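You operate a simulated robot arm through the tools that you are given. There is no shell and no other tool. Be economical: measure what you need, move in short steps, check, and stop when the job is done.

Carry out the task below with a simulated robot arm. There is one attempt and no reset: what you move stays moved.

TASK
Take the orange probe from the steel top and leave it in the black tub. Open the drawer one, take the cable gland on the steel top and put it away in the inside of the drawer one, then shut the one. The order is free. Set down upright: cable gland.

It is judged by the outcome, as a careful person would: the job done as asked, and still so three seconds after it is handed in. It fails if anything else is knocked over, pushed out of place, dropped, spilled or broken.

THE ROBOT
A 6-joint arm with a fingered hand on a trunk, on a base that drives. Base frame: it is fixed to the floor where the robot stands at the start and does not move with it; the origin is under the middle of the robot, x ahead of it, y to its left, z up. Readings come in mm, rad, newtons and seconds.
With the tool pointing down near the work surface it reaches from about 260 to 500 mm from the robot's upright axis, wherever it stands. Its first joint turns from -2.897 to 2.897 rad. Places, roughly: drawer one [6700, -2200, 700]; inside of the drawer one [6700, -2300, 700]. Payload 2.3 kg.
Tool frame: the origin (TCP) lies between the finger pads and is the grasp point; the fingertips stand 22 mm ahead of it; z points along the fingers, y is the line along which they close. The gripper opens to 112 mm. The gripper's body begins 60 mm behind the TCP. The gripper is a hand of 3 fingers: y runs from the thumb to the fingers, the wrist lies at [0, 0, -218] in the tool frame, and closing takes about 1.5 s.
Orientation is told as [roll, pitch, yaw] about the base's x, y, z axes, in that order, counted from this pose: with the fingers straight down and closing along the base's y, the tool's x points along the base's -x, its y along +y and its z along -z.

THE INTERFACE
- The arm moves only by the tool jog_arm. Its argument "commands" is a list of rows, each a list of 2 entries, a list of its own where there are three numbers: the shift along the tool's x, y, z in mm, then the turn, a rotation vector about the tool's x, y, z in rad. In form: [[[tx, ty, tz], [rx, ry, rz]], ...]. A call has 1 to 20 rows; each row shifts and turns the commanded pose from where the row before left it, along the tool's axes as they then stand. "fingers" is the gripper command, from -1 (shut) to 1 (fully open), values between in proportion, set as the call begins (left out, the last holds). Each row takes 0.2 s and may step no farther than 50 mm and 0.15 rad from the row before; otherwise, or with a gripper value out of range, the whole call is refused. Where a pose cannot be reached the arm comes as near as it can. A force on the tool above 40 N (or 10 N above the force at the start of the call, whichever is more), or a blocked arm, ends the call early, and 0.2 s more pass. The fingers move at their own pace (about 72 mm/s each) and stop on an object; they squeeze with about 33 N. The grip force told is the motor's: it shows also when the fingers shut on nothing. Time passes only in rows, and 0.2 s behind the last, so rows that do not move let the fingers close. The reply holds the time, the measured pose of the TCP, the force on the tool along the base axes, the opening and the grip force, in the units named above and with some noise, with the torque about the TCP (base axes, N m) and any sound that the robot's microphone picked up.
- Cameras (640 x 400 px; columns grow to the right, rows downward): "scene" is now at [12.6, 128.8, 1591.6]; the picture's right is [-0.16, -0.99, 0.00], its down [-0.80, 0.13, -0.59] and it looks along [0.58, -0.09, -0.81] (base axes); focal length 259 px, centre (320, 200). "wrist" rides on the gripper at [66, 3, -81] in the tool frame; the picture's right is [-0.05, 1.00, 0.00], its down [-0.77, -0.04, -0.64] and it looks along [-0.63, -0.03, 0.77] (tool axes); focal length 275 px, centre (320, 200). There is no depth. A picture from a camera that has moved, and an enlarged one, comes with that camera's place and axes in the base frame and with its lens.
- camera(camera): a new picture of that camera. It takes no simulated time.
- slide_trunk(by): slides the trunk up (or, below 0, down) by that many mm; the arm and the scene camera ride with it, the base frame stays. It gives what a move gives, with no picture.
- drive_base(legs): drives the robot by 1 to 6 legs, each [ahead, left, turn to the left] in mm, mm and rad, along the robot's own axes; the way and the turn of a leg run together, so that a leg with both is an arc; at most 1500 mm and 3.142 rad a leg. The arm and the cameras ride along, it lands a little off, and it stops where it bumps. It gives what a move gives.
- curl_fingers(finger1, finger2, thumb_bend): sets how far each is bent, from 0 (flat) to 1 (curled in); at 0.3 the hand is open as for a grip, at 0.7 the pads meet at the TCP. One left out holds its place. A second passes; each finger stops where it meets its share of the squeeze, and holds until it gets a number again. A gripper value or a shape takes the hand back. It gives what a move gives, with no picture; readings hold the bend of each and the force on the fingers (four entries, about 0 where the hand has none), thumb and palm.
- grasp_type(shape): the hand has 3 fingers and takes this shape, open, in about a second: jaw (thumb against the fingers, like two jaws); tri (thumb and two fingers); tip (a fingertip pinch); poke (one finger out to press); point (the index stretched); flat (the hand flat); cup (the hand cupped); fist (a fist). The gripper value then closes the fingers along that shape, each until it touches; the sizes above hold for jaw. It gives what a move gives, with no picture.
- head_to(pan, tilt): turns the head with the scene camera to pan (to the left, within 2.705 rad either way) and tilt (down, from -0.506 to 1.204), counted from straight ahead of the robot. It gives what a move gives.
- inspect(camera, box): a new picture of the part [left, top, right, bottom] of that camera's present view, enlarged. It takes no simulated time.
- sign_off(): hands the job in; it is judged then, once.

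Go step by step. Nothing tells you exact positions but the pictures and the camera data: compare them with the known pose of the tool, close in by small moves and look again before you grip or let go. The budget is 165 turns and 120 pictures, counting those below and the enlarged ones. Unless the task says otherwise, let go and move clear before handing in.

The tools are called after "Emit:" as name(argument=value, ...) on one line, values as JSON. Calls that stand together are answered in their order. jog_arm: Moves the arm, as the interface text tells. Its arguments: {"type":"object","properties":{"commands":{"type":"array","items":{"type":"array"}},"fingers":{"type":"number"}},"required":["commands"]} The other tools are called the same way: slide_trunk (by) slides the trunk up or down; grasp_type (shape) gives the hand a shape; curl_fingers (finger1, finger2, thumb_bend) moves the fingers one by one; drive_base (legs) drives the base; head_to (pan, tilt) turns the head that bears the scene camera; camera (camera) takes a picture; inspect (camera, box) takes an enlarged picture of a part of a camera's view; sign_off () hands the job in.

At the start:

```text
time_s: 0.0
ee_pos: [317.6, 57.3, 1201.6]
tcp_rot: [0.002, -0.001, 0.001]
ft_force: [0.9, -0.9, 0.2]
ft_torque: [0.04, 0.01, 0.0]
width: 111.9
gripper_force: 0.1
shape: jaw
bend: [0.3, 0.3, 0.3]
finger forces: [0.1, 0.0, 0.1, 0.2, 0.0, 0.0]
trunk travel left (down, up): [-525.0, 65.0]
robot x, y, heading: [1.8, 1.2, 0.001]
head pan, tilt: [-0.159, 0.939]
```

scene: 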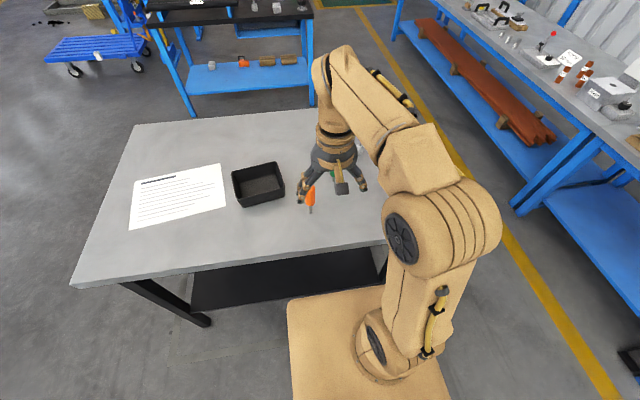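
wrist: 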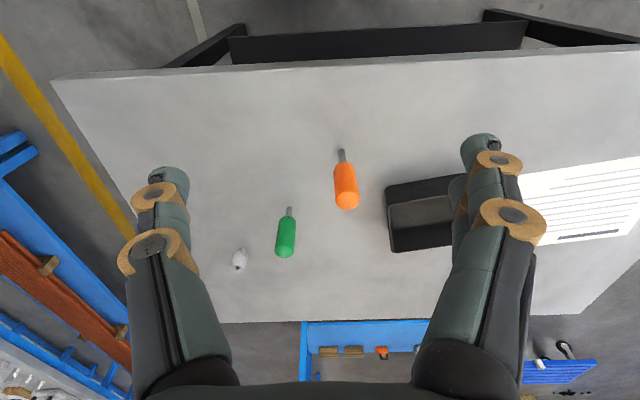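

I see the steel table ahead with an orange probe, a green one, a small white item and the black tub. I'll look closer to identify things before moving.

Emit:
inspect(camera="wrist", box=[200, 130, 480, 305])

Emit:
head_to(pan=-0.3, tilt=0.3)

Emit:
camera(camera="scene")

```text
2.29 times, centred on (340, 218) of wrist
camera zoom: at [250.8, 58.8, 1280.7], right [0.05, 1.0, 0.0], down [0.77, -0.04, 0.64], along [0.64, -0.03, -0.77], focal length 629 px, centre (274, 160)
```

zoom: 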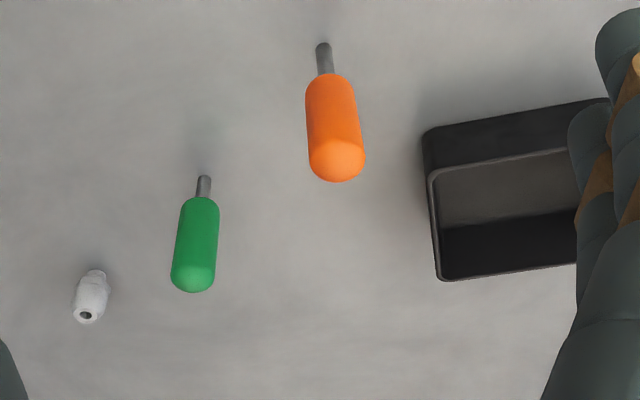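

```text
time_s: 1.0
ee_pos: [318.3, 56.9, 1201.0]
tcp_rot: [0.001, 0.0, -0.003]
ft_force: [-0.8, -0.2, -0.4]
ft_torque: [0.0, 0.0, 0.0]
width: 112.0
gripper_force: 0.0
shape: jaw
bend: [0.3, 0.3, 0.3]
finger forces: [0.1, 0.0, 0.1, 0.1, 0.1, 0.1]
trunk travel left (down, up): [-525.0, 65.0]
robot x, y, heading: [-0.3, -2.9, -0.001]
head pan, tilt: [-0.3, 0.3]
```

```text
116 pictures are left
camera scene: at [29.4, 112.8, 1646.7], right [-0.3, -0.96, 0.0], down [-0.28, 0.09, -0.95], along [0.91, -0.28, -0.3], focal length 259 px, centre (320, 200)
```

scene: 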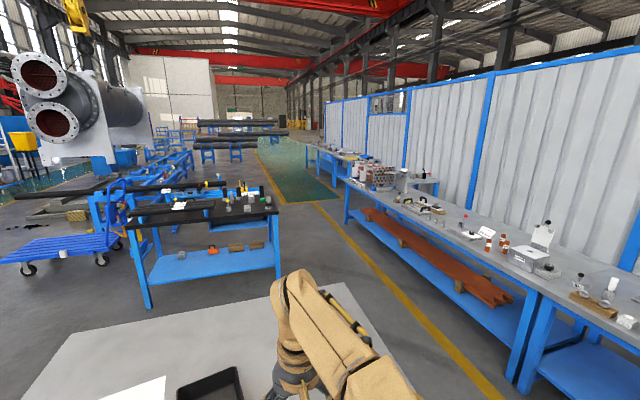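

The drawer lies several metres ahead to the right, near the far bench. I'll zoom there, and turn the head back to the table.

Emit:
inspect(camera="scene", box=[270, 120, 430, 220])

Emit:
head_to(pan=0.0, tilt=1.0)

Emit:
camera(camera="scene")

```text
4.00 times, centred on (350, 170) of scene
camera zoom: at [29.4, 112.8, 1646.7], right [-0.3, -0.96, 0.0], down [-0.28, 0.09, -0.95], along [0.91, -0.28, -0.3], focal length 1037 px, centre (200, 320)
```

zoom: 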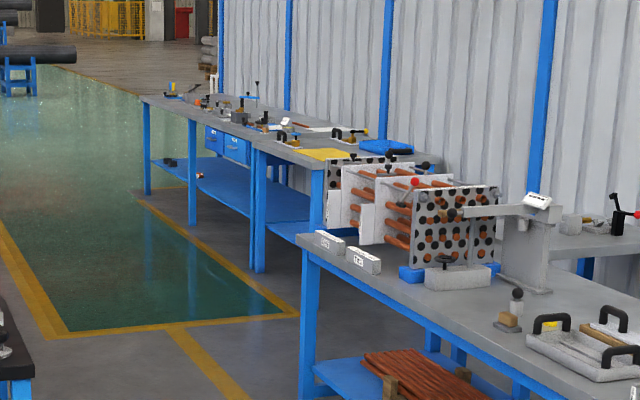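

```text
time_s: 2.1
ee_pos: [317.4, 57.0, 1202.4]
tcp_rot: [0.003, 0.0, -0.002]
ft_force: [0.2, 0.5, -1.2]
ft_torque: [0.01, -0.02, 0.01]
width: 112.1
gripper_force: 0.0
shape: jaw
bend: [0.3, 0.3, 0.3]
finger forces: [0.1, 0.0, 0.0, 0.1, 0.1, 0.1]
trunk travel left (down, up): [-525.0, 65.0]
robot x, y, heading: [-0.6, -0.6, -0.002]
head pan, tilt: [0.0, 1.0]
```

```text
114 pictures are left
camera scene: at [10.0, 140.3, 1587.3], right [0.0, -1.0, 0.0], down [-0.84, 0.0, -0.54], along [0.54, 0.0, -0.84], focal length 259 px, centre (320, 200)
```

scene: 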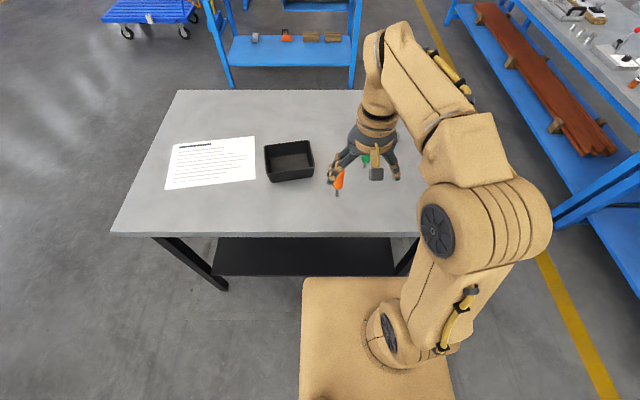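

Triangulating suggests the table is about 0.87–0.9 m high. I'll zoom for a better estimate.

Emit:
inspect(camera="scene", box=[240, 120, 400, 220])

Emit:
inspect(camera="wrist", box=[200, 130, 480, 305])

```text
4.00 times, centred on (320, 170) of scene
camera zoom: at [10.0, 140.3, 1587.3], right [0.0, -1.0, 0.0], down [-0.84, 0.0, -0.54], along [0.54, 0.0, -0.84], focal length 1037 px, centre (320, 320)
```

zoom: 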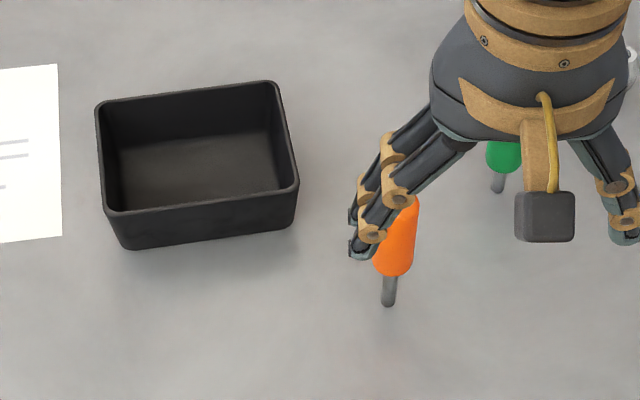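

```text
2.29 times, centred on (340, 218) of wrist
camera zoom: at [250.8, 58.8, 1280.7], right [0.05, 1.0, 0.0], down [0.77, -0.04, 0.64], along [0.64, -0.03, -0.77], focal length 629 px, centre (274, 160)
```

zoom: 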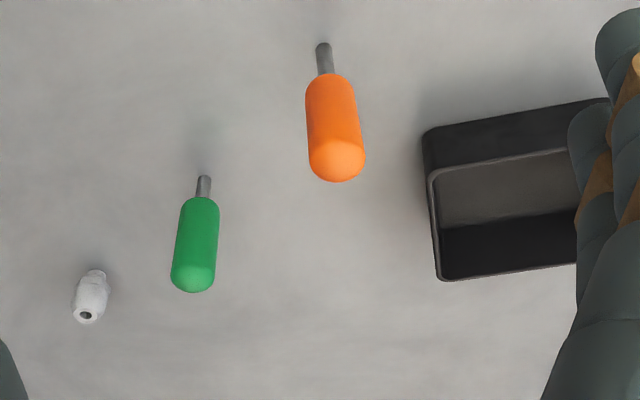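

The probe appears to stand upright on its tip at about (483, 84), with the table top at z≈875, the tub around (606, 246) and the gland near (722, -138). I need to drive nearer, so I'll look down at my own base first.

Emit:
head_to(pan=0.5, tilt=1.2)

Emit:
camera(camera="scene")

Emit:
head_to(pan=-0.9, tilt=0.9)

Emit:
camera(camera="scene")

```text
time_s: 3.0
ee_pos: [318.8, 56.9, 1202.6]
tcp_rot: [0.002, 0.0, -0.003]
ft_force: [-0.1, -0.1, -0.1]
ft_torque: [-0.01, 0.03, 0.02]
width: 111.9
gripper_force: 0.0
shape: jaw
bend: [0.3, 0.3, 0.3]
finger forces: [0.0, 0.0, 0.0, 0.0, 0.0, 0.0]
trunk travel left (down, up): [-525.0, 65.0]
robot x, y, heading: [-0.5, -1.2, -0.003]
head pan, tilt: [0.499, 1.201]
```

```text
111 pictures are left
camera scene: at [-10.6, 167.1, 1574.7], right [0.48, -0.88, 0.0], down [-0.82, -0.45, -0.36], along [0.32, 0.17, -0.93], focal length 259 px, centre (320, 200)
```

scene: 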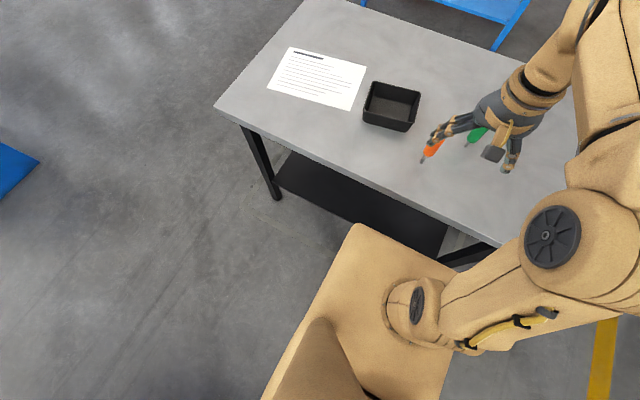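

```text
time_s: 4.6
ee_pos: [317.8, 57.6, 1201.1]
tcp_rot: [0.001, -0.003, -0.002]
ft_force: [0.8, 0.8, 0.5]
ft_torque: [-0.02, -0.04, 0.03]
width: 111.9
gripper_force: 0.2
shape: jaw
bend: [0.3, 0.3, 0.3]
finger forces: [0.0, 0.0, 0.0, 0.0, 0.1, 0.0]
trunk travel left (down, up): [-525.0, 65.0]
robot x, y, heading: [1.9, 2.5, 0.002]
head pan, tilt: [-0.901, 0.901]
```

```text
110 pictures are left
camera scene: at [-12.8, 81.2, 1594.5], right [-0.78, -0.62, 0.0], down [-0.49, 0.61, -0.62], along [0.39, -0.49, -0.78], focal length 259 px, centre (320, 200)
```

scene: 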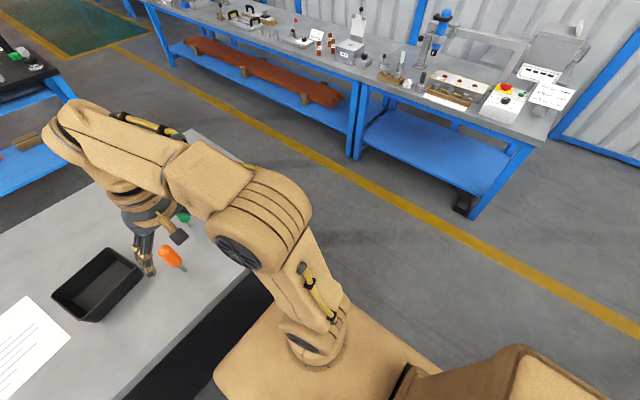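

My platform's front is around x≈270 at z≈670, below the table top, so there is room to go forward about 100 mm. I'll drive a little ahead and left.

Emit:
drive_base(legs=[[0, 150, 0], [100, 0, 0]])

Emit:
head_to(pan=0.0, tilt=0.9)

Emit:
camera(camera="scene")

Emit:
camera(camera="wrist")

```text
time_s: 6.7
ee_pos: [419.9, 205.3, 1201.9]
tcp_rot: [0.001, 0.001, 0.002]
ft_force: [0.7, -0.3, 0.8]
ft_torque: [0.02, 0.02, -0.01]
width: 111.9
gripper_force: 0.1
shape: jaw
bend: [0.3, 0.3, 0.3]
finger forces: [0.0, 0.0, 0.1, 0.0, 0.0, 0.1]
trunk travel left (down, up): [-525.0, 65.0]
robot x, y, heading: [104.3, 146.5, 0.009]
head pan, tilt: [-0.901, 0.901]
```

```text
time_s: 7.9
ee_pos: [419.9, 205.4, 1201.9]
tcp_rot: [0.001, -0.001, 0.002]
ft_force: [0.2, 0.1, -0.1]
ft_torque: [-0.03, -0.03, 0.02]
width: 111.9
gripper_force: 0.1
shape: jaw
bend: [0.3, 0.3, 0.3]
finger forces: [0.0, 0.0, 0.1, 0.0, 0.0, 0.0]
trunk travel left (down, up): [-525.0, 65.0]
robot x, y, heading: [101.1, 143.8, 0.009]
head pan, tilt: [0.0, 0.901]
```

```text
109 pictures are left
camera scene: at [117.3, 287.4, 1594.5], right [0.0, -1.0, 0.0], down [-0.78, 0.0, -0.62], along [0.62, 0.0, -0.78], focal length 259 px, centre (320, 200)
```

scene: 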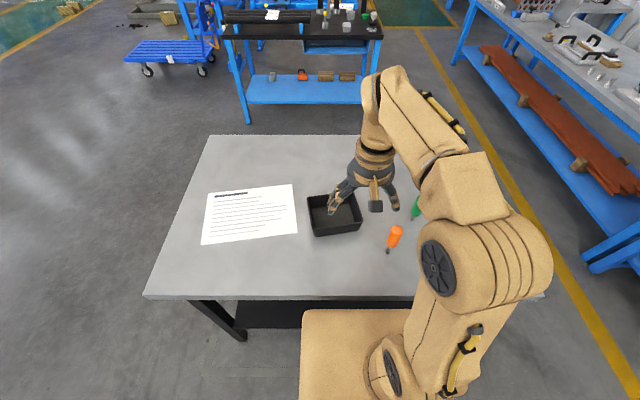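

```text
108 pictures are left
camera wrist: at [352.7, 206.8, 1280.7], right [0.04, 1.0, 0.0], down [0.77, -0.04, 0.64], along [0.64, -0.03, -0.77], focal length 275 px, centre (320, 200)
```

wrist: 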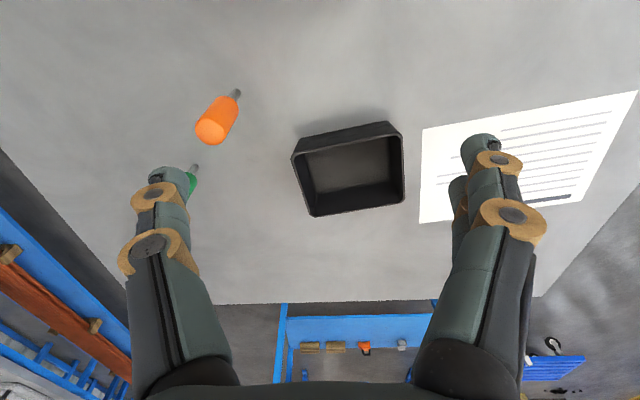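

The probe leans outward from the nadir in both views, confirming it stands on its tip. I'll zoom for accurate positions.

Emit:
inspect(camera="wrist", box=[180, 70, 420, 220])

Emit:
inspect(camera="scene", box=[290, 170, 450, 270])

```text
2.67 times, centred on (300, 145) of wrist
camera zoom: at [352.7, 206.8, 1280.7], right [0.04, 1.0, 0.0], down [0.77, -0.04, 0.64], along [0.64, -0.03, -0.77], focal length 734 px, centre (373, 347)
```

zoom: 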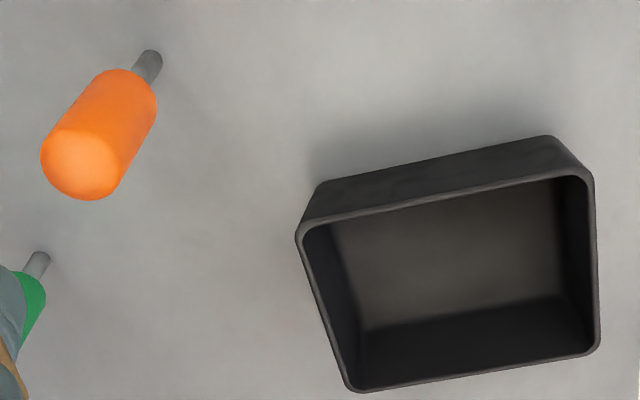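

```text
4.00 times, centred on (370, 220) of scene
camera zoom: at [117.3, 287.4, 1594.5], right [0.0, -1.0, 0.0], down [-0.78, 0.0, -0.62], along [0.62, 0.0, -0.78], focal length 1037 px, centre (120, 120)
```

zoom: 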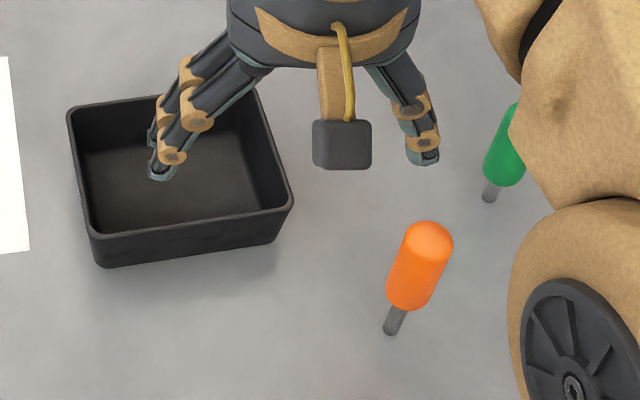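

Probe handle is centred near (481, 83), z 912–1010; tub centre near (605, 245). I'll move above the probe.

Emit:
jog_arm(commands=[[[-20, -40, 0], [0, 0, 0]], [[-20, -41, 0], [0, 0, 0]], [[-21, -41, 0], [0, 0, 0]], [[0, 0, 40], [0, 0, 0]], [[0, 0, 40], [0, 0, 0]]], fingers=1)

Emit:
camera(camera="wrist")

Emit:
camera(camera="scene")

```text
time_s: 9.1
ee_pos: [481.8, 81.5, 1122.0]
tcp_rot: [0.0, -0.001, 0.002]
ft_force: [0.6, -0.3, -0.1]
ft_torque: [-0.02, 0.01, -0.02]
width: 111.9
gripper_force: 0.1
shape: jaw
bend: [0.3, 0.3, 0.3]
finger forces: [0.1, 0.0, 0.0, 0.0, 0.0, 0.1]
trunk travel left (down, up): [-525.0, 65.0]
robot x, y, heading: [98.2, 147.8, 0.006]
head pan, tilt: [0.0, 0.901]
```

```text
105 pictures are left
camera wrist: at [414.7, 83.5, 1200.3], right [0.05, 1.0, 0.0], down [0.77, -0.04, 0.64], along [0.64, -0.03, -0.77], focal length 275 px, centre (320, 200)
```

wrist: 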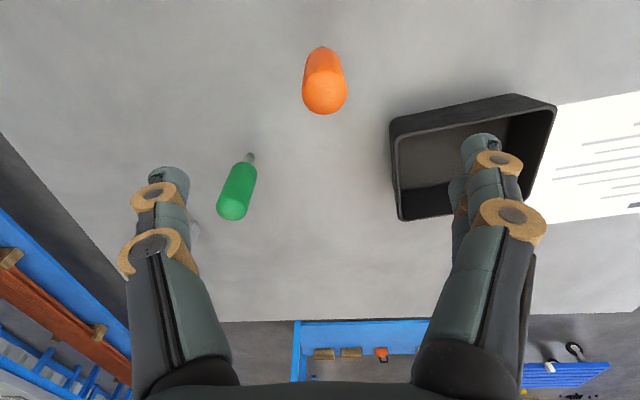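

```text
104 pictures are left
camera scene: at [118.3, 287.0, 1594.5], right [0.0, -1.0, 0.0], down [-0.78, 0.0, -0.62], along [0.62, 0.0, -0.78], focal length 259 px, centre (320, 200)
```

scene: 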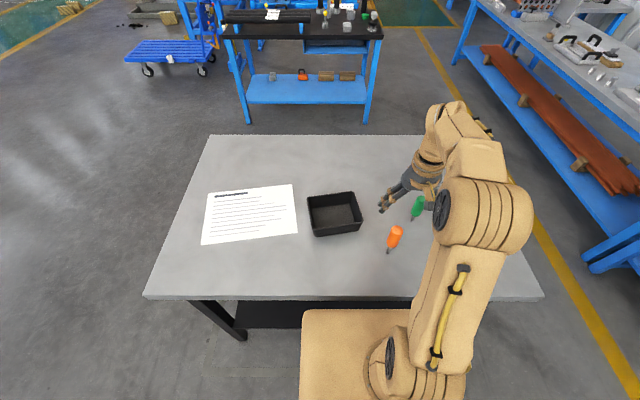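

The probe lies right under the tool. Descending to z≈970 around the handle.

Emit:
jog_arm(commands=[[[0, 1.5, 40], [0, 0, 0]], [[0, 0, 40], [0, 0, 0]], [[0, 0, 40], [0, 0, 0]], [[0, 0, 30], [0, 0, 0]]])

Emit:
camera(camera="wrist")

Emit:
inspect(camera="scene", box=[320, 170, 480, 270])

```text
time_s: 10.1
ee_pos: [482.7, 84.4, 973.1]
tcp_rot: [0.001, -0.002, 0.003]
ft_force: [0.0, -0.1, -0.2]
ft_torque: [-0.02, 0.0, 0.0]
width: 112.2
gripper_force: 0.0
shape: jaw
bend: [0.3, 0.3, 0.3]
finger forces: [0.1, 0.0, 0.0, 0.0, 0.1, 0.1]
trunk travel left (down, up): [-525.0, 65.0]
robot x, y, heading: [101.9, 146.7, 0.008]
head pan, tilt: [0.0, 0.901]
```

```text
103 pictures are left
camera wrist: at [415.9, 86.0, 1051.4], right [0.05, 1.0, 0.0], down [0.77, -0.04, 0.64], along [0.64, -0.03, -0.77], focal length 275 px, centre (320, 200)
```

wrist: 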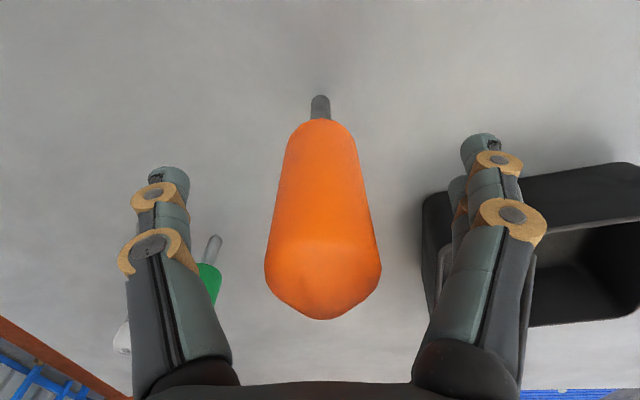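

```text
4.00 times, centred on (400, 220) of scene
camera zoom: at [117.8, 287.4, 1594.5], right [0.0, -1.0, 0.0], down [-0.78, 0.0, -0.62], along [0.62, 0.0, -0.78], focal length 1037 px, centre (0, 120)
```

zoom: 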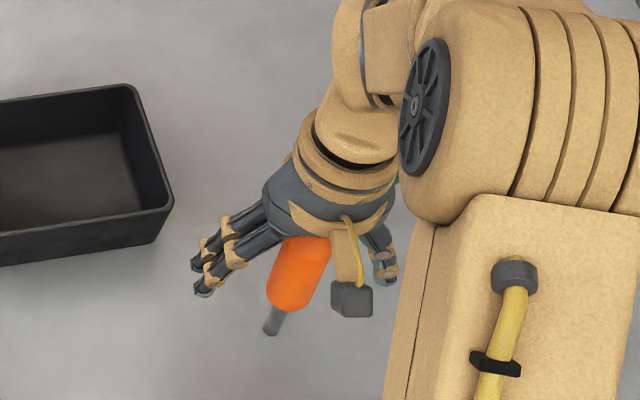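

The handle is between the finger pads. Closing the grip.

Emit:
jog_arm(commands=[[[0, 0, 0], [0, 0, 0]], [[0, 0, 0], [0, 0, 0]], [[0, 0, 0], [0, 0, 0]], [[0, 0, 0], [0, 0, 0]], [[0, 0, 0], [0, 0, 0]], [[0, 0, 0], [0, 0, 0]], [[0, 0, 0], [0, 0, 0]], [[0, 0, 0], [0, 0, 0]]], fingers=-1)

Emit:
camera(camera="wrist")

```text
time_s: 11.9
ee_pos: [482.5, 85.2, 973.5]
tcp_rot: [0.003, 0.0, 0.002]
ft_force: [0.9, -0.8, 0.1]
ft_torque: [0.05, -0.02, 0.01]
width: 21.0
gripper_force: 32.8
shape: jaw
bend: [0.73, 0.73, 0.7]
finger forces: [16.4, 13.0, 0.0, 0.1, 28.9, 0.0]
trunk travel left (down, up): [-525.0, 65.0]
robot x, y, heading: [101.3, 146.8, -0.0]
head pan, tilt: [0.0, 0.901]
```

```text
101 pictures are left
camera wrist: at [415.9, 86.0, 1051.8], right [0.04, 1.0, 0.0], down [0.77, -0.04, 0.64], along [0.64, -0.03, -0.77], focal length 275 px, centre (320, 200)
```

wrist: 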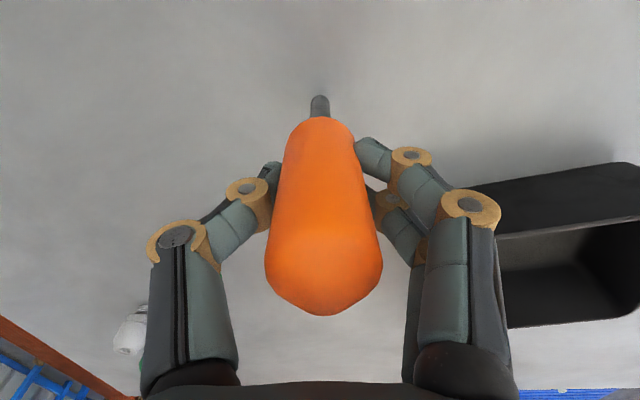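

Probe is held. I'll lift it clear and carry it above the tub.

Emit:
jog_arm(commands=[[[0, 0, -30], [0, 0, 0]], [[0, 0, -40], [0, 0, 0]], [[0, 0, -40], [0, 0, 0]], [[-27, 39, 0], [0, 0, 0]], [[-27, 39, 0], [0, 0, 0]], [[-27, 39, 0], [0, 0, 0]], [[-27, 39, 0], [0, 0, 0]], [[0, 0, 0], [0, 0, 0]]])

Emit:
camera(camera="wrist")

Emit:
inspect(camera="scene", box=[260, 150, 420, 250])

```text
time_s: 13.7
ee_pos: [578.9, 235.9, 1080.2]
tcp_rot: [0.004, -0.001, 0.002]
ft_force: [0.6, 0.3, -2.3]
ft_torque: [-0.03, 0.01, -0.02]
width: 20.5
gripper_force: 33.0
shape: jaw
bend: [0.73, 0.73, 0.7]
finger forces: [17.0, 14.2, 0.0, 0.0, 28.5, 0.0]
out of reach, approached as far as the arm can: row 7
trunk travel left (down, up): [-525.0, 65.0]
robot x, y, heading: [105.7, 147.4, 0.006]
head pan, tilt: [0.0, 0.901]
```

```text
100 pictures are left
camera wrist: at [510.6, 236.5, 1160.4], right [0.05, 1.0, 0.0], down [0.77, -0.04, 0.64], along [0.64, -0.03, -0.77], focal length 275 px, centre (320, 200)
```

wrist: 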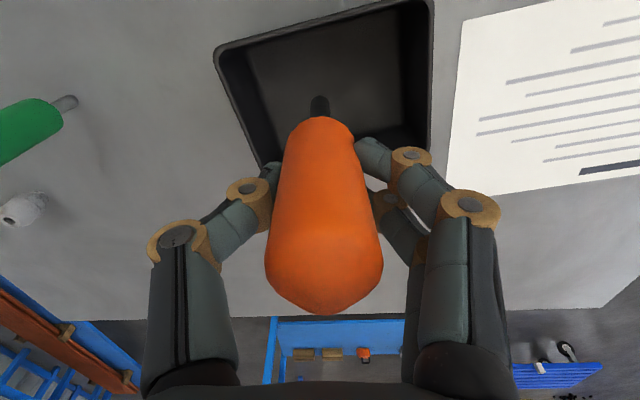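

```text
4.00 times, centred on (340, 200) of scene
camera zoom: at [117.1, 287.0, 1594.5], right [0.0, -1.0, 0.0], down [-0.78, 0.0, -0.62], along [0.62, 0.0, -0.78], focal length 1037 px, centre (240, 200)
```

zoom: 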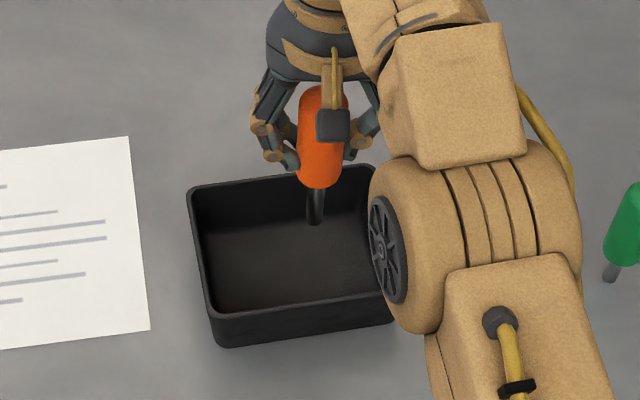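

The tip is just inside the near side of the tub; I want it more central. I'll lower slightly and try reaching further.

Emit:
jog_arm(commands=[[[0, 0, 20], [0, 0, 0]], [[-12, 3, 0], [0, 0, 0]], [[-10, 3, 0], [0, 0, 0]], [[0, 0, 0], [0, 0, 0]]])

```text
time_s: 14.7
ee_pos: [583.5, 235.2, 1060.6]
tcp_rot: [0.002, -0.002, 0.002]
ft_force: [-0.1, -0.1, -0.8]
ft_torque: [-0.01, 0.02, -0.01]
width: 20.6
gripper_force: 32.4
shape: jaw
bend: [0.73, 0.73, 0.7]
finger forces: [17.2, 14.9, 0.1, 0.1, 28.3, 0.0]
out of reach, approached as far as the arm can: row 2, 3
trunk travel left (down, up): [-525.0, 65.0]
robot x, y, heading: [101.0, 151.2, 0.005]
head pan, tilt: [0.0, 0.901]
```

Reach improves with the arm lower relative to the trunk, so I'll raise the trunk and then lower the arm.

Emit:
slide_trunk(by=62)

Emit:
jog_arm(commands=[[[0, 0, 31], [0, 0, 0]], [[0, 0, 31], [0, 0, 0]], [[-12, 5, 0], [0, 0, 0]], [[-5, 3, 0], [0, 0, 0]], [[0, 0, 0], [0, 0, 0]]])

Emit:
camera(camera="wrist")

Emit:
inspect(camera="scene", box=[260, 150, 420, 250])

```text
time_s: 15.7
ee_pos: [583.8, 235.9, 1122.1]
tcp_rot: [0.002, -0.002, 0.002]
ft_force: [-0.1, -0.4, -0.9]
ft_torque: [0.02, 0.0, 0.02]
width: 20.5
gripper_force: 32.8
shape: jaw
bend: [0.73, 0.73, 0.7]
finger forces: [17.2, 15.0, 0.0, 0.0, 28.3, 0.0]
trunk travel left (down, up): [-587.0, 3.0]
robot x, y, heading: [101.5, 150.1, 0.003]
head pan, tilt: [0.0, 0.901]
```

```text
time_s: 16.9
ee_pos: [592.9, 243.2, 1060.0]
tcp_rot: [0.001, -0.003, 0.005]
ft_force: [-0.2, -0.1, -1.3]
ft_torque: [0.0, -0.04, 0.02]
width: 20.5
gripper_force: 32.8
shape: jaw
bend: [0.73, 0.73, 0.7]
finger forces: [17.5, 16.0, 0.1, 0.0, 28.0, 0.1]
out of reach, approached as far as the arm can: row 3, 4
trunk travel left (down, up): [-587.0, 3.0]
robot x, y, heading: [101.8, 146.0, 0.004]
head pan, tilt: [0.0, 0.901]
```

```text
98 pictures are left
camera wrist: at [525.9, 244.8, 1138.4], right [0.05, 1.0, 0.0], down [0.77, -0.04, 0.64], along [0.64, -0.03, -0.77], focal length 275 px, centre (320, 200)
```

wrist: 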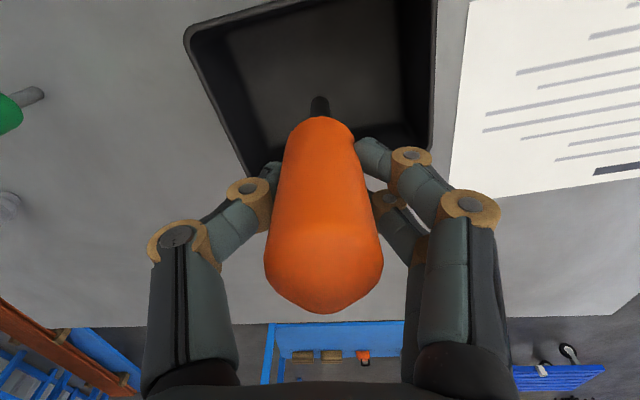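

```text
4.00 times, centred on (340, 200) of scene
camera zoom: at [117.8, 287.5, 1656.5], right [0.0, -1.0, 0.0], down [-0.78, 0.0, -0.62], along [0.62, 0.0, -0.78], focal length 1037 px, centre (240, 200)
```

zoom: 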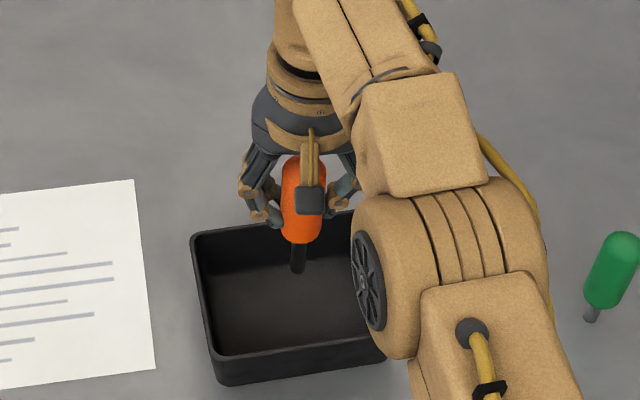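

The tip is near the tub's centre. Lowering towards its floor.

Emit:
jog_arm(commands=[[[0, 0, 35], [0, 0, 0]], [[0, 0, 30], [0, 0, 0]], [[0, 0, 8], [0, 0, 0]], [[0, 0, 0], [0, 0, 0]]])

Emit:
camera(camera="wrist")

Emit:
inspect(camera="scene", box=[260, 170, 420, 270])

```text
time_s: 17.9
ee_pos: [592.9, 243.6, 985.8]
tcp_rot: [0.003, -0.002, 0.001]
ft_force: [0.9, 0.9, -1.4]
ft_torque: [0.01, -0.01, -0.03]
width: 20.3
gripper_force: 33.4
shape: jaw
bend: [0.73, 0.73, 0.7]
finger forces: [17.8, 17.1, 0.0, 0.0, 27.8, 0.0]
trunk travel left (down, up): [-587.0, 3.0]
robot x, y, heading: [104.4, 149.2, 0.005]
head pan, tilt: [0.0, 0.901]
```

```text
96 pictures are left
camera wrist: at [525.7, 246.2, 1064.1], right [0.05, 1.0, 0.0], down [0.77, -0.04, 0.64], along [0.64, -0.03, -0.77], focal length 275 px, centre (320, 200)
```

wrist: 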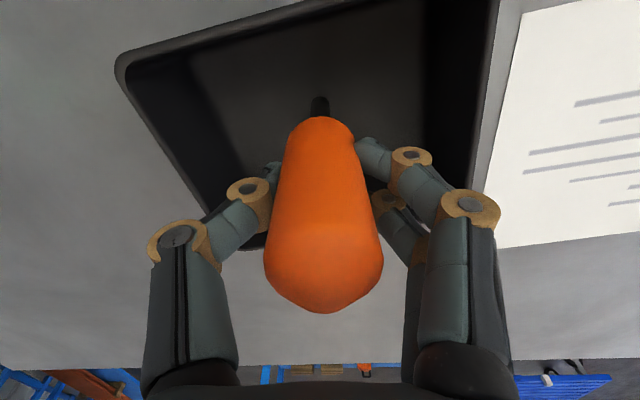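

```text
4.00 times, centred on (340, 220) of scene
camera zoom: at [117.7, 287.6, 1656.5], right [0.0, -1.0, 0.0], down [-0.78, 0.0, -0.62], along [0.62, 0.0, -0.78], focal length 1037 px, centre (240, 120)
```

zoom: 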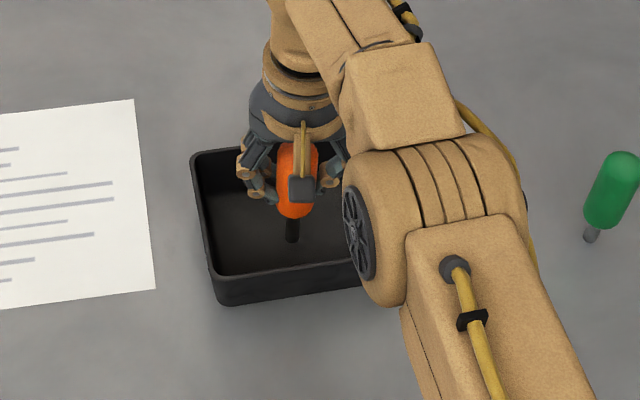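

Still free of contact; I'll step down in small increments until a contact force shows.

Emit:
jog_arm(commands=[[[0, 0, 3], [0, 0, 0]], [[0, 0, 2], [0, 0, 0]], [[0, 0, 0], [0, 0, 0]]])

Emit:
jog_arm(commands=[[[0, 0, 2], [0, 0, 0]], [[0, 0, 0], [0, 0, 0]]])

```text
time_s: 18.7
ee_pos: [589.7, 242.8, 980.7]
tcp_rot: [0.0, -0.001, 0.001]
ft_force: [0.6, 0.4, -0.7]
ft_torque: [0.01, -0.01, -0.01]
width: 20.5
gripper_force: 33.3
shape: jaw
bend: [0.73, 0.73, 0.7]
finger forces: [17.9, 17.3, 0.0, 0.0, 27.8, 0.1]
trunk travel left (down, up): [-587.0, 3.0]
robot x, y, heading: [103.2, 144.4, 0.003]
head pan, tilt: [0.0, 0.901]
```

```text
time_s: 19.3
ee_pos: [589.6, 242.5, 979.8]
tcp_rot: [0.001, -0.003, 0.001]
ft_force: [-0.3, -0.6, -2.2]
ft_torque: [-0.03, 0.0, 0.02]
width: 20.5
gripper_force: 33.1
shape: jaw
bend: [0.73, 0.73, 0.7]
finger forces: [17.9, 17.2, 0.0, 0.0, 27.9, 0.0]
trunk travel left (down, up): [-587.0, 3.0]
robot x, y, heading: [100.7, 152.0, 0.003]
head pan, tilt: [0.0, 0.901]
```

Emit:
jog_arm(commands=[[[0, 0, 1.5], [0, 0, 0]], [[0, 0, 0], [0, 0, 0]]])

Emit:
jog_arm(commands=[[[0, 0, 1.5], [0, 0, 0]], [[0, 0, 0], [0, 0, 0]]])

Emit:
jog_arm(commands=[[[0, 0, 1.5], [0, 0, 0]], [[0, 0, 0], [0, 0, 0]]])

```text
time_s: 19.9
ee_pos: [591.6, 244.0, 977.7]
tcp_rot: [0.001, -0.001, 0.001]
ft_force: [-0.3, -0.4, -0.7]
ft_torque: [0.01, 0.02, -0.01]
width: 20.4
gripper_force: 33.1
shape: jaw
bend: [0.73, 0.73, 0.7]
finger forces: [17.9, 17.2, 0.0, 0.0, 27.9, 0.0]
trunk travel left (down, up): [-587.0, 3.0]
robot x, y, heading: [103.3, 150.8, 0.003]
head pan, tilt: [0.0, 0.901]
```

```text
time_s: 20.5
ee_pos: [590.0, 243.9, 977.2]
tcp_rot: [0.004, -0.003, 0.002]
ft_force: [0.8, 0.3, 8.6]
ft_torque: [0.08, -0.03, 0.01]
width: 20.8
gripper_force: 32.9
shape: jaw
bend: [0.73, 0.73, 0.7]
finger forces: [18.6, 19.4, 0.0, 0.1, 29.9, 0.1]
trunk travel left (down, up): [-587.0, 3.0]
robot x, y, heading: [100.2, 149.3, 0.008]
head pan, tilt: [0.0, 0.901]
```

```text
time_s: 21.1
ee_pos: [588.2, 243.9, 974.7]
tcp_rot: [0.004, -0.004, 0.002]
ft_force: [1.2, 1.1, 24.8]
ft_torque: [0.09, -0.04, -0.02]
width: 21.1
gripper_force: 32.9
shape: jaw
bend: [0.73, 0.74, 0.71]
finger forces: [20.5, 22.7, 0.1, 0.0, 33.6, 0.0]
trunk travel left (down, up): [-587.0, 3.0]
robot x, y, heading: [101.4, 149.8, 0.009]
head pan, tilt: [0.0, 0.901]
```

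Contact with the tub floor. I'll relieve the pressure and open only partway, keeping the fingers as a cage.

Emit:
jog_arm(commands=[[[0, 0, -1.5], [0, 0, 0]], [[0, 0, -1], [0, 0, 0]], [[0, 0, 0], [0, 0, 0]]])

Emit:
jog_arm(commands=[[[0, 0, 0], [0, 0, 0]], [[0, 0, 0], [0, 0, 0]], [[0, 0, 0], [0, 0, 0]], [[0, 0, 0], [0, 0, 0]]], fingers=-0.35)

Emit:
camera(camera="wrist")

```text
time_s: 21.9
ee_pos: [589.6, 242.7, 976.8]
tcp_rot: [0.003, -0.001, 0.003]
ft_force: [1.3, 0.3, 8.9]
ft_torque: [0.03, -0.02, 0.03]
width: 21.1
gripper_force: 32.6
shape: jaw
bend: [0.73, 0.74, 0.71]
finger forces: [20.5, 19.6, 0.0, 0.0, 32.1, 0.0]
trunk travel left (down, up): [-587.0, 3.0]
robot x, y, heading: [103.6, 146.8, -0.001]
head pan, tilt: [0.0, 0.901]
```

```text
time_s: 22.9
ee_pos: [590.1, 243.0, 976.7]
tcp_rot: [0.003, -0.002, 0.001]
ft_force: [0.2, -0.1, 0.5]
ft_torque: [0.03, 0.01, -0.04]
width: 36.4
gripper_force: 0.0
shape: jaw
bend: [0.74, 0.74, 0.7]
finger forces: [0.0, 0.1, 0.1, 0.0, 0.1, 0.1]
trunk travel left (down, up): [-587.0, 3.0]
robot x, y, heading: [99.3, 148.2, 0.004]
head pan, tilt: [0.0, 0.901]
```

```text
94 pictures are left
camera wrist: at [523.3, 245.0, 1055.2], right [0.05, 1.0, 0.0], down [0.77, -0.04, 0.64], along [0.64, -0.03, -0.77], focal length 275 px, centre (320, 200)
```

wrist: 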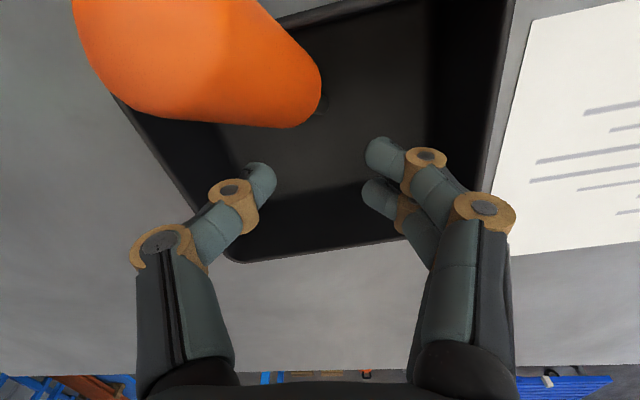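

The probe tipped out of the grip towards the near right corner of the tub. I'll look before moving anything.

Emit:
inspect(camera="scene", box=[240, 170, 400, 270])

Emit:
head_to(pan=0.6, tilt=0.9)

Emit:
camera(camera="scene")

```text
4.00 times, centred on (320, 220) of scene
camera zoom: at [117.6, 287.5, 1656.5], right [0.0, -1.0, 0.0], down [-0.78, 0.0, -0.62], along [0.62, 0.0, -0.78], focal length 1037 px, centre (320, 120)
```

zoom: 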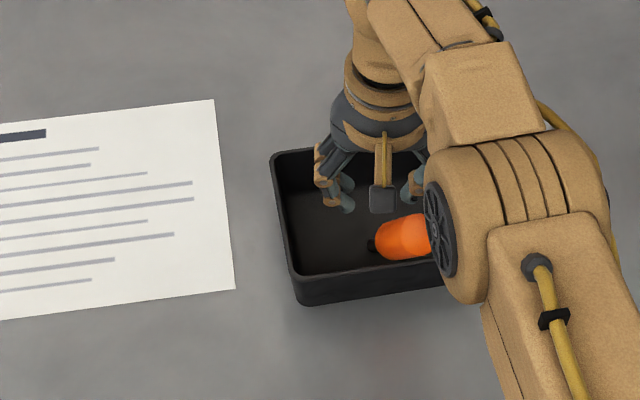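

```text
time_s: 23.9
ee_pos: [589.9, 242.9, 975.5]
tcp_rot: [0.001, -0.002, 0.001]
ft_force: [-0.4, 0.2, -0.5]
ft_torque: [0.0, 0.0, -0.01]
width: 36.1
gripper_force: 0.1
shape: jaw
bend: [0.74, 0.74, 0.7]
finger forces: [0.0, 0.0, 0.0, 0.0, 0.0, 0.1]
trunk travel left (down, up): [-587.0, 3.0]
robot x, y, heading: [101.4, 147.4, 0.003]
head pan, tilt: [0.6, 0.901]
```

```text
92 pictures are left
camera scene: at [104.2, 330.0, 1656.5], right [0.57, -0.82, 0.0], down [-0.65, -0.44, -0.62], along [0.51, 0.35, -0.78], focal length 259 px, centre (320, 200)
```

scene: 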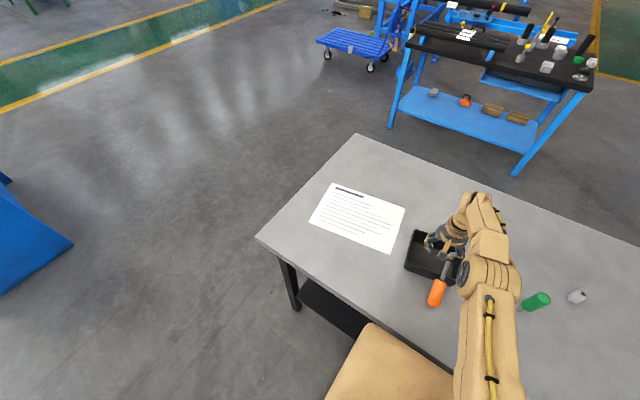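

Emit:
inspect(camera="scene", box=[380, 215, 500, 315])

Emit:
camera(camera="wrist")

```text
4.00 times, centred on (440, 265) of scene
camera zoom: at [104.2, 330.0, 1656.5], right [0.57, -0.82, 0.0], down [-0.65, -0.44, -0.62], along [0.51, 0.35, -0.78], focal length 1037 px, centre (-160, -60)
```

zoom: 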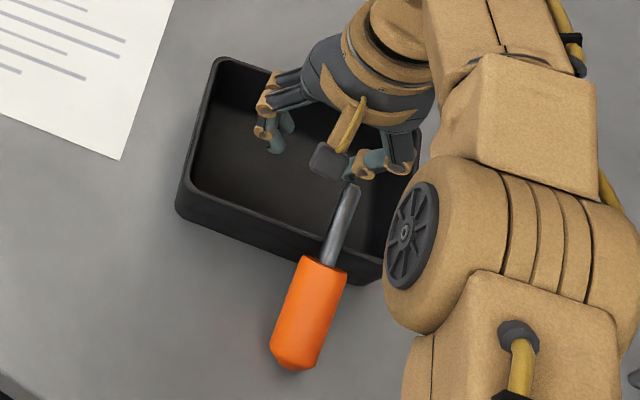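

```text
90 pictures are left
camera wrist: at [523.3, 244.9, 1055.3], right [0.05, 1.0, 0.0], down [0.77, -0.04, 0.64], along [0.64, -0.03, -0.77], focal length 275 px, centre (320, 200)
```

wrist: 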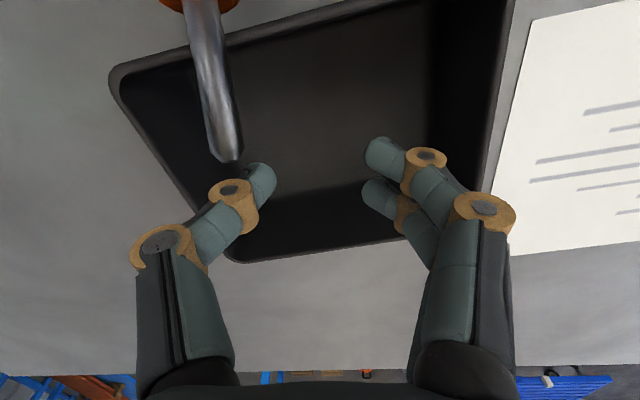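

The probe has tipped over the near rim; its handle is now outside the tub and the shaft leans on the rim. I'll raise the hand straight up and reassess.

Emit:
jog_arm(commands=[[[0, 0, -30], [0, 0, 0]], [[0, 0, -40], [0, 0, 0]], [[0, 0, -40], [0, 0, 0]], [[0, 0, -40], [0, 0, 0]]])

Emit:
jog_arm(commands=[[[40, 0, 0], [0, 0, 0]], [[40, 0, 0], [0, 0, 0]], [[40, 0, 0], [0, 0, 0]], [[0, 0, 0], [0, 0, 0]]], fingers=1)

Emit:
camera(camera="wrist")

Emit:
camera(camera="scene")

```text
time_s: 24.9
ee_pos: [579.8, 248.9, 1126.3]
tcp_rot: [0.005, -0.003, 0.0]
ft_force: [0.0, -1.2, -0.8]
ft_torque: [0.0, -0.06, 0.01]
width: 36.1
gripper_force: 0.0
shape: jaw
bend: [0.74, 0.74, 0.7]
finger forces: [0.0, 0.0, 0.0, 0.1, 0.0, 0.0]
out of reach, approached as far as the arm can: row 4
trunk travel left (down, up): [-587.0, 3.0]
robot x, y, heading: [99.7, 147.8, 0.004]
head pan, tilt: [0.6, 0.901]
```

```text
time_s: 25.9
ee_pos: [573.5, 256.9, 1135.3]
tcp_rot: [0.002, 0.0, 0.003]
ft_force: [1.0, 0.1, -0.1]
ft_torque: [-0.02, 0.04, 0.01]
width: 111.9
gripper_force: 0.1
shape: jaw
bend: [0.3, 0.3, 0.3]
finger forces: [0.0, 0.0, 0.0, 0.1, 0.1, 0.0]
out of reach, approached as far as the arm can: row 1, 2, 3
trunk travel left (down, up): [-587.0, 3.0]
robot x, y, heading: [104.9, 144.7, 0.002]
head pan, tilt: [0.6, 0.901]
```

```text
89 pictures are left
camera wrist: at [505.5, 257.5, 1213.6], right [0.05, 1.0, 0.0], down [0.77, -0.04, 0.64], along [0.64, -0.03, -0.77], focal length 275 px, centre (320, 200)
```

wrist: 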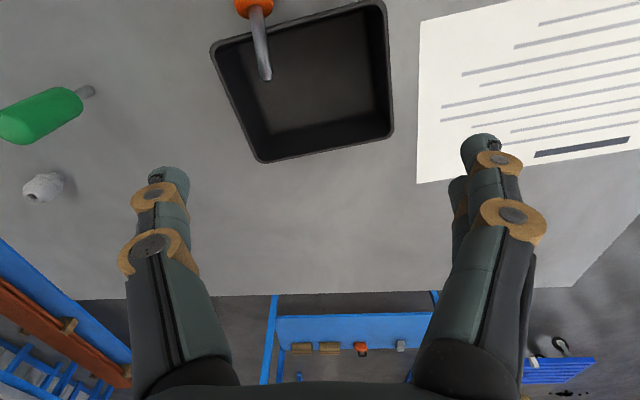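

```text
88 pictures are left
camera scene: at [104.1, 330.1, 1656.5], right [0.57, -0.82, 0.0], down [-0.65, -0.45, -0.62], along [0.51, 0.35, -0.78], focal length 259 px, centre (320, 200)
```

scene: 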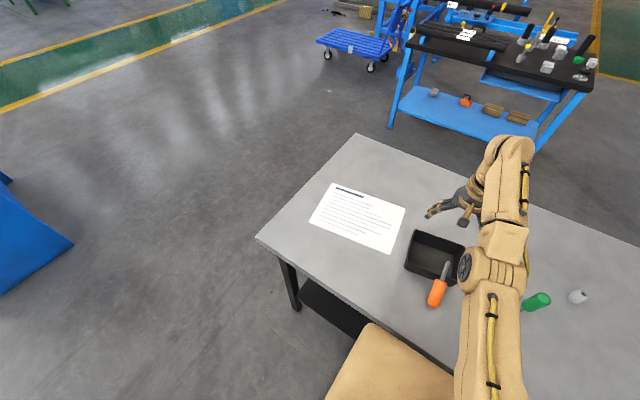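

The arm is stuck at an awkward configuration. I'll lower the arm a little and then retract.

Emit:
jog_arm(commands=[[[0, 0, 30], [0, 0, 0]], [[30, 0, 0], [0, 0, 0]], [[30, 0, 0], [0, 0, 0]], [[0, 0, 0], [0, 0, 0]]])

```text
time_s: 26.9
ee_pos: [577.2, 262.8, 1108.9]
tcp_rot: [0.001, -0.001, 0.001]
ft_force: [-0.1, 0.5, 0.0]
ft_torque: [0.0, 0.01, 0.04]
width: 111.8
gripper_force: 0.1
shape: jaw
bend: [0.3, 0.3, 0.3]
finger forces: [0.0, 0.0, 0.0, 0.1, 0.0, 0.0]
out of reach, approached as far as the arm can: row 1, 2, 3
trunk travel left (down, up): [-587.0, 3.0]
robot x, y, heading: [102.4, 142.6, -0.001]
head pan, tilt: [0.6, 0.901]
```

The arm seems stuck fully stretched. I'll tilt the wrist slightly to break the singularity and see how it responds.

Emit:
jog_arm(commands=[[[0, 0, 0], [0, -0.15, 0]], [[0, 0, 0], [0, -0.15, 0]], [[0, 0, 0], [0, 0, 0]]])

```text
time_s: 27.7
ee_pos: [625.6, 277.5, 1119.2]
tcp_rot: [0.001, -0.248, 0.001]
ft_force: [0.4, 0.2, 0.0]
ft_torque: [0.0, -0.01, -0.01]
width: 112.0
gripper_force: 0.0
shape: jaw
bend: [0.3, 0.3, 0.3]
finger forces: [0.0, 0.0, 0.0, 0.0, 0.0, 0.1]
out of reach, approached as far as the arm can: row 1, 2
trunk travel left (down, up): [-587.0, 3.0]
robot x, y, heading: [102.4, 146.9, 0.004]
head pan, tilt: [0.6, 0.901]
```

Emit:
head_to(pan=-0.2, tilt=0.75)

Emit:
camera(camera="scene")

```text
time_s: 28.8
ee_pos: [625.1, 277.1, 1119.6]
tcp_rot: [0.002, -0.248, -0.001]
ft_force: [0.1, 0.3, 0.6]
ft_torque: [-0.03, 0.01, -0.01]
width: 111.6
gripper_force: 0.1
shape: jaw
bend: [0.3, 0.3, 0.3]
finger forces: [0.0, 0.1, 0.0, 0.0, 0.1, 0.0]
trunk travel left (down, up): [-587.0, 3.0]
robot x, y, heading: [101.5, 146.1, 0.002]
head pan, tilt: [-0.201, 0.75]
```

```text
87 pictures are left
camera scene: at [123.3, 271.1, 1668.4], right [-0.2, -0.98, 0.0], down [-0.67, 0.13, -0.73], along [0.72, -0.14, -0.68], focal length 259 px, centre (320, 200)
```

scene: 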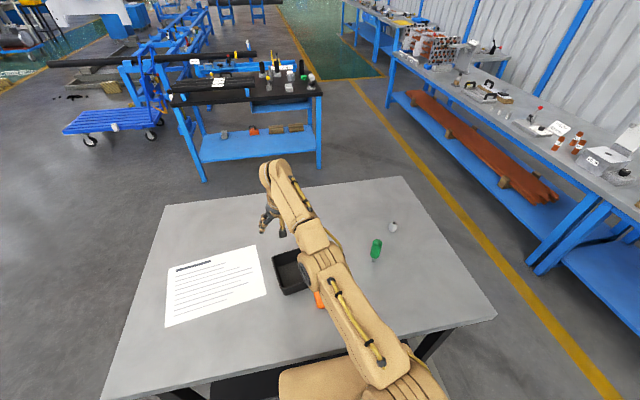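

Emit:
jog_arm(commands=[[[40, 0, 0], [0, 0.1, 0]], [[40, 0, 0], [0, 0.1, 0]], [[40, 0, 0], [0, 0.05, 0]], [[40, 0, 0], [0, 0, 0]], [[0, 0, 0], [0, 0, 0]]])

```text
time_s: 30.0
ee_pos: [563.5, 296.8, 1119.9]
tcp_rot: [0.003, 0.003, 0.001]
ft_force: [-0.2, 0.6, -0.3]
ft_torque: [-0.02, -0.03, 0.0]
width: 111.9
gripper_force: 0.0
shape: jaw
bend: [0.3, 0.3, 0.3]
finger forces: [0.1, 0.0, 0.1, 0.0, 0.1, 0.0]
out of reach, approached as far as the arm can: row 1, 2, 3, 4
trunk travel left (down, up): [-587.0, 3.0]
robot x, y, heading: [103.9, 147.3, 0.005]
head pan, tilt: [-0.201, 0.75]
```

The arm is locked straight. Going downward earlier did free it, so I'll lower purely downward here (nothing tall beneath) and then pull back.

Emit:
jog_arm(commands=[[[0, 0, 20], [0, 0, 0]], [[0, 0, 20], [0, 0, 0]], [[0, 0, 20], [0, 0, 0]], [[0, 0, 0], [0, 0, 0]]])

Emit:
jog_arm(commands=[[[15, 0, 0], [0, 0, 0]], [[15, 0, 0], [0, 0, 0]], [[0, 0, 0], [0, 0, 0]]])

```text
time_s: 31.0
ee_pos: [573.0, 299.7, 1058.6]
tcp_rot: [0.001, 0.0, 0.001]
ft_force: [0.2, 0.8, -0.3]
ft_torque: [-0.02, 0.0, -0.04]
width: 111.9
gripper_force: 0.1
shape: jaw
bend: [0.3, 0.3, 0.3]
finger forces: [0.0, 0.0, 0.1, 0.1, 0.0, 0.1]
out of reach, approached as far as the arm can: row 1, 2, 3
trunk travel left (down, up): [-587.0, 3.0]
robot x, y, heading: [101.6, 145.5, 0.007]
head pan, tilt: [-0.201, 0.75]
```

```text
time_s: 31.8
ee_pos: [570.8, 303.6, 1060.5]
tcp_rot: [0.003, 0.003, 0.002]
ft_force: [-0.2, 0.1, -0.3]
ft_torque: [0.0, 0.01, -0.02]
width: 112.0
gripper_force: 0.0
shape: jaw
bend: [0.3, 0.3, 0.3]
finger forces: [0.0, 0.0, 0.0, 0.0, 0.0, 0.0]
out of reach, approached as far as the arm can: row 1, 2
trunk travel left (down, up): [-587.0, 3.0]
robot x, y, heading: [104.8, 149.2, 0.003]
head pan, tilt: [-0.201, 0.75]
```

I'll swing left over the paper, clear of the tub, and go lower there to unlock the elbow.

Emit:
jog_arm(commands=[[[0, 40, 0], [0, 0, 0]], [[0, 40, 0], [0, 0, 0]], [[20, 40, 0], [0, 0, 0]], [[0, 0, 40], [0, 0, 0]], [[20, 0, 40], [0, 0, 0]], [[20, 0, 0], [0, 0, 0]], [[0, 0, 0], [0, 0, 0]]])

Emit:
camera(camera="scene")

```text
time_s: 33.4
ee_pos: [470.7, 417.6, 973.0]
tcp_rot: [0.001, 0.001, 0.0]
ft_force: [0.6, 0.5, 0.0]
ft_torque: [-0.02, -0.01, -0.04]
width: 112.1
gripper_force: 0.1
shape: jaw
bend: [0.3, 0.3, 0.3]
finger forces: [0.0, 0.0, 0.1, 0.0, 0.0, 0.0]
out of reach, approached as far as the arm can: row 1, 2, 3
trunk travel left (down, up): [-587.0, 3.0]
robot x, y, heading: [102.7, 150.9, 0.006]
head pan, tilt: [-0.201, 0.75]
```

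```text
86 pictures are left
camera scene: at [123.6, 271.2, 1668.4], right [-0.2, -0.98, 0.0], down [-0.67, 0.13, -0.73], along [0.72, -0.14, -0.68], focal length 259 px, centre (320, 200)
```

scene: 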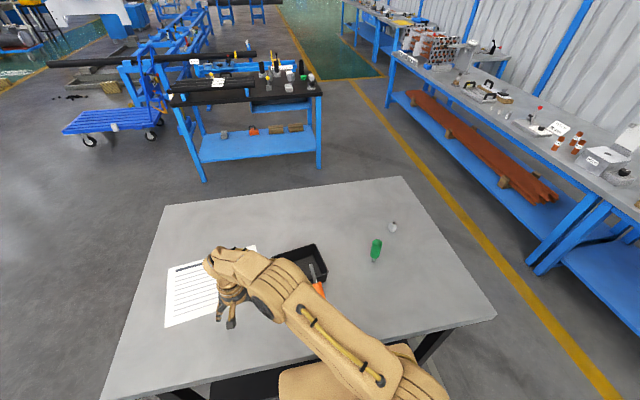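

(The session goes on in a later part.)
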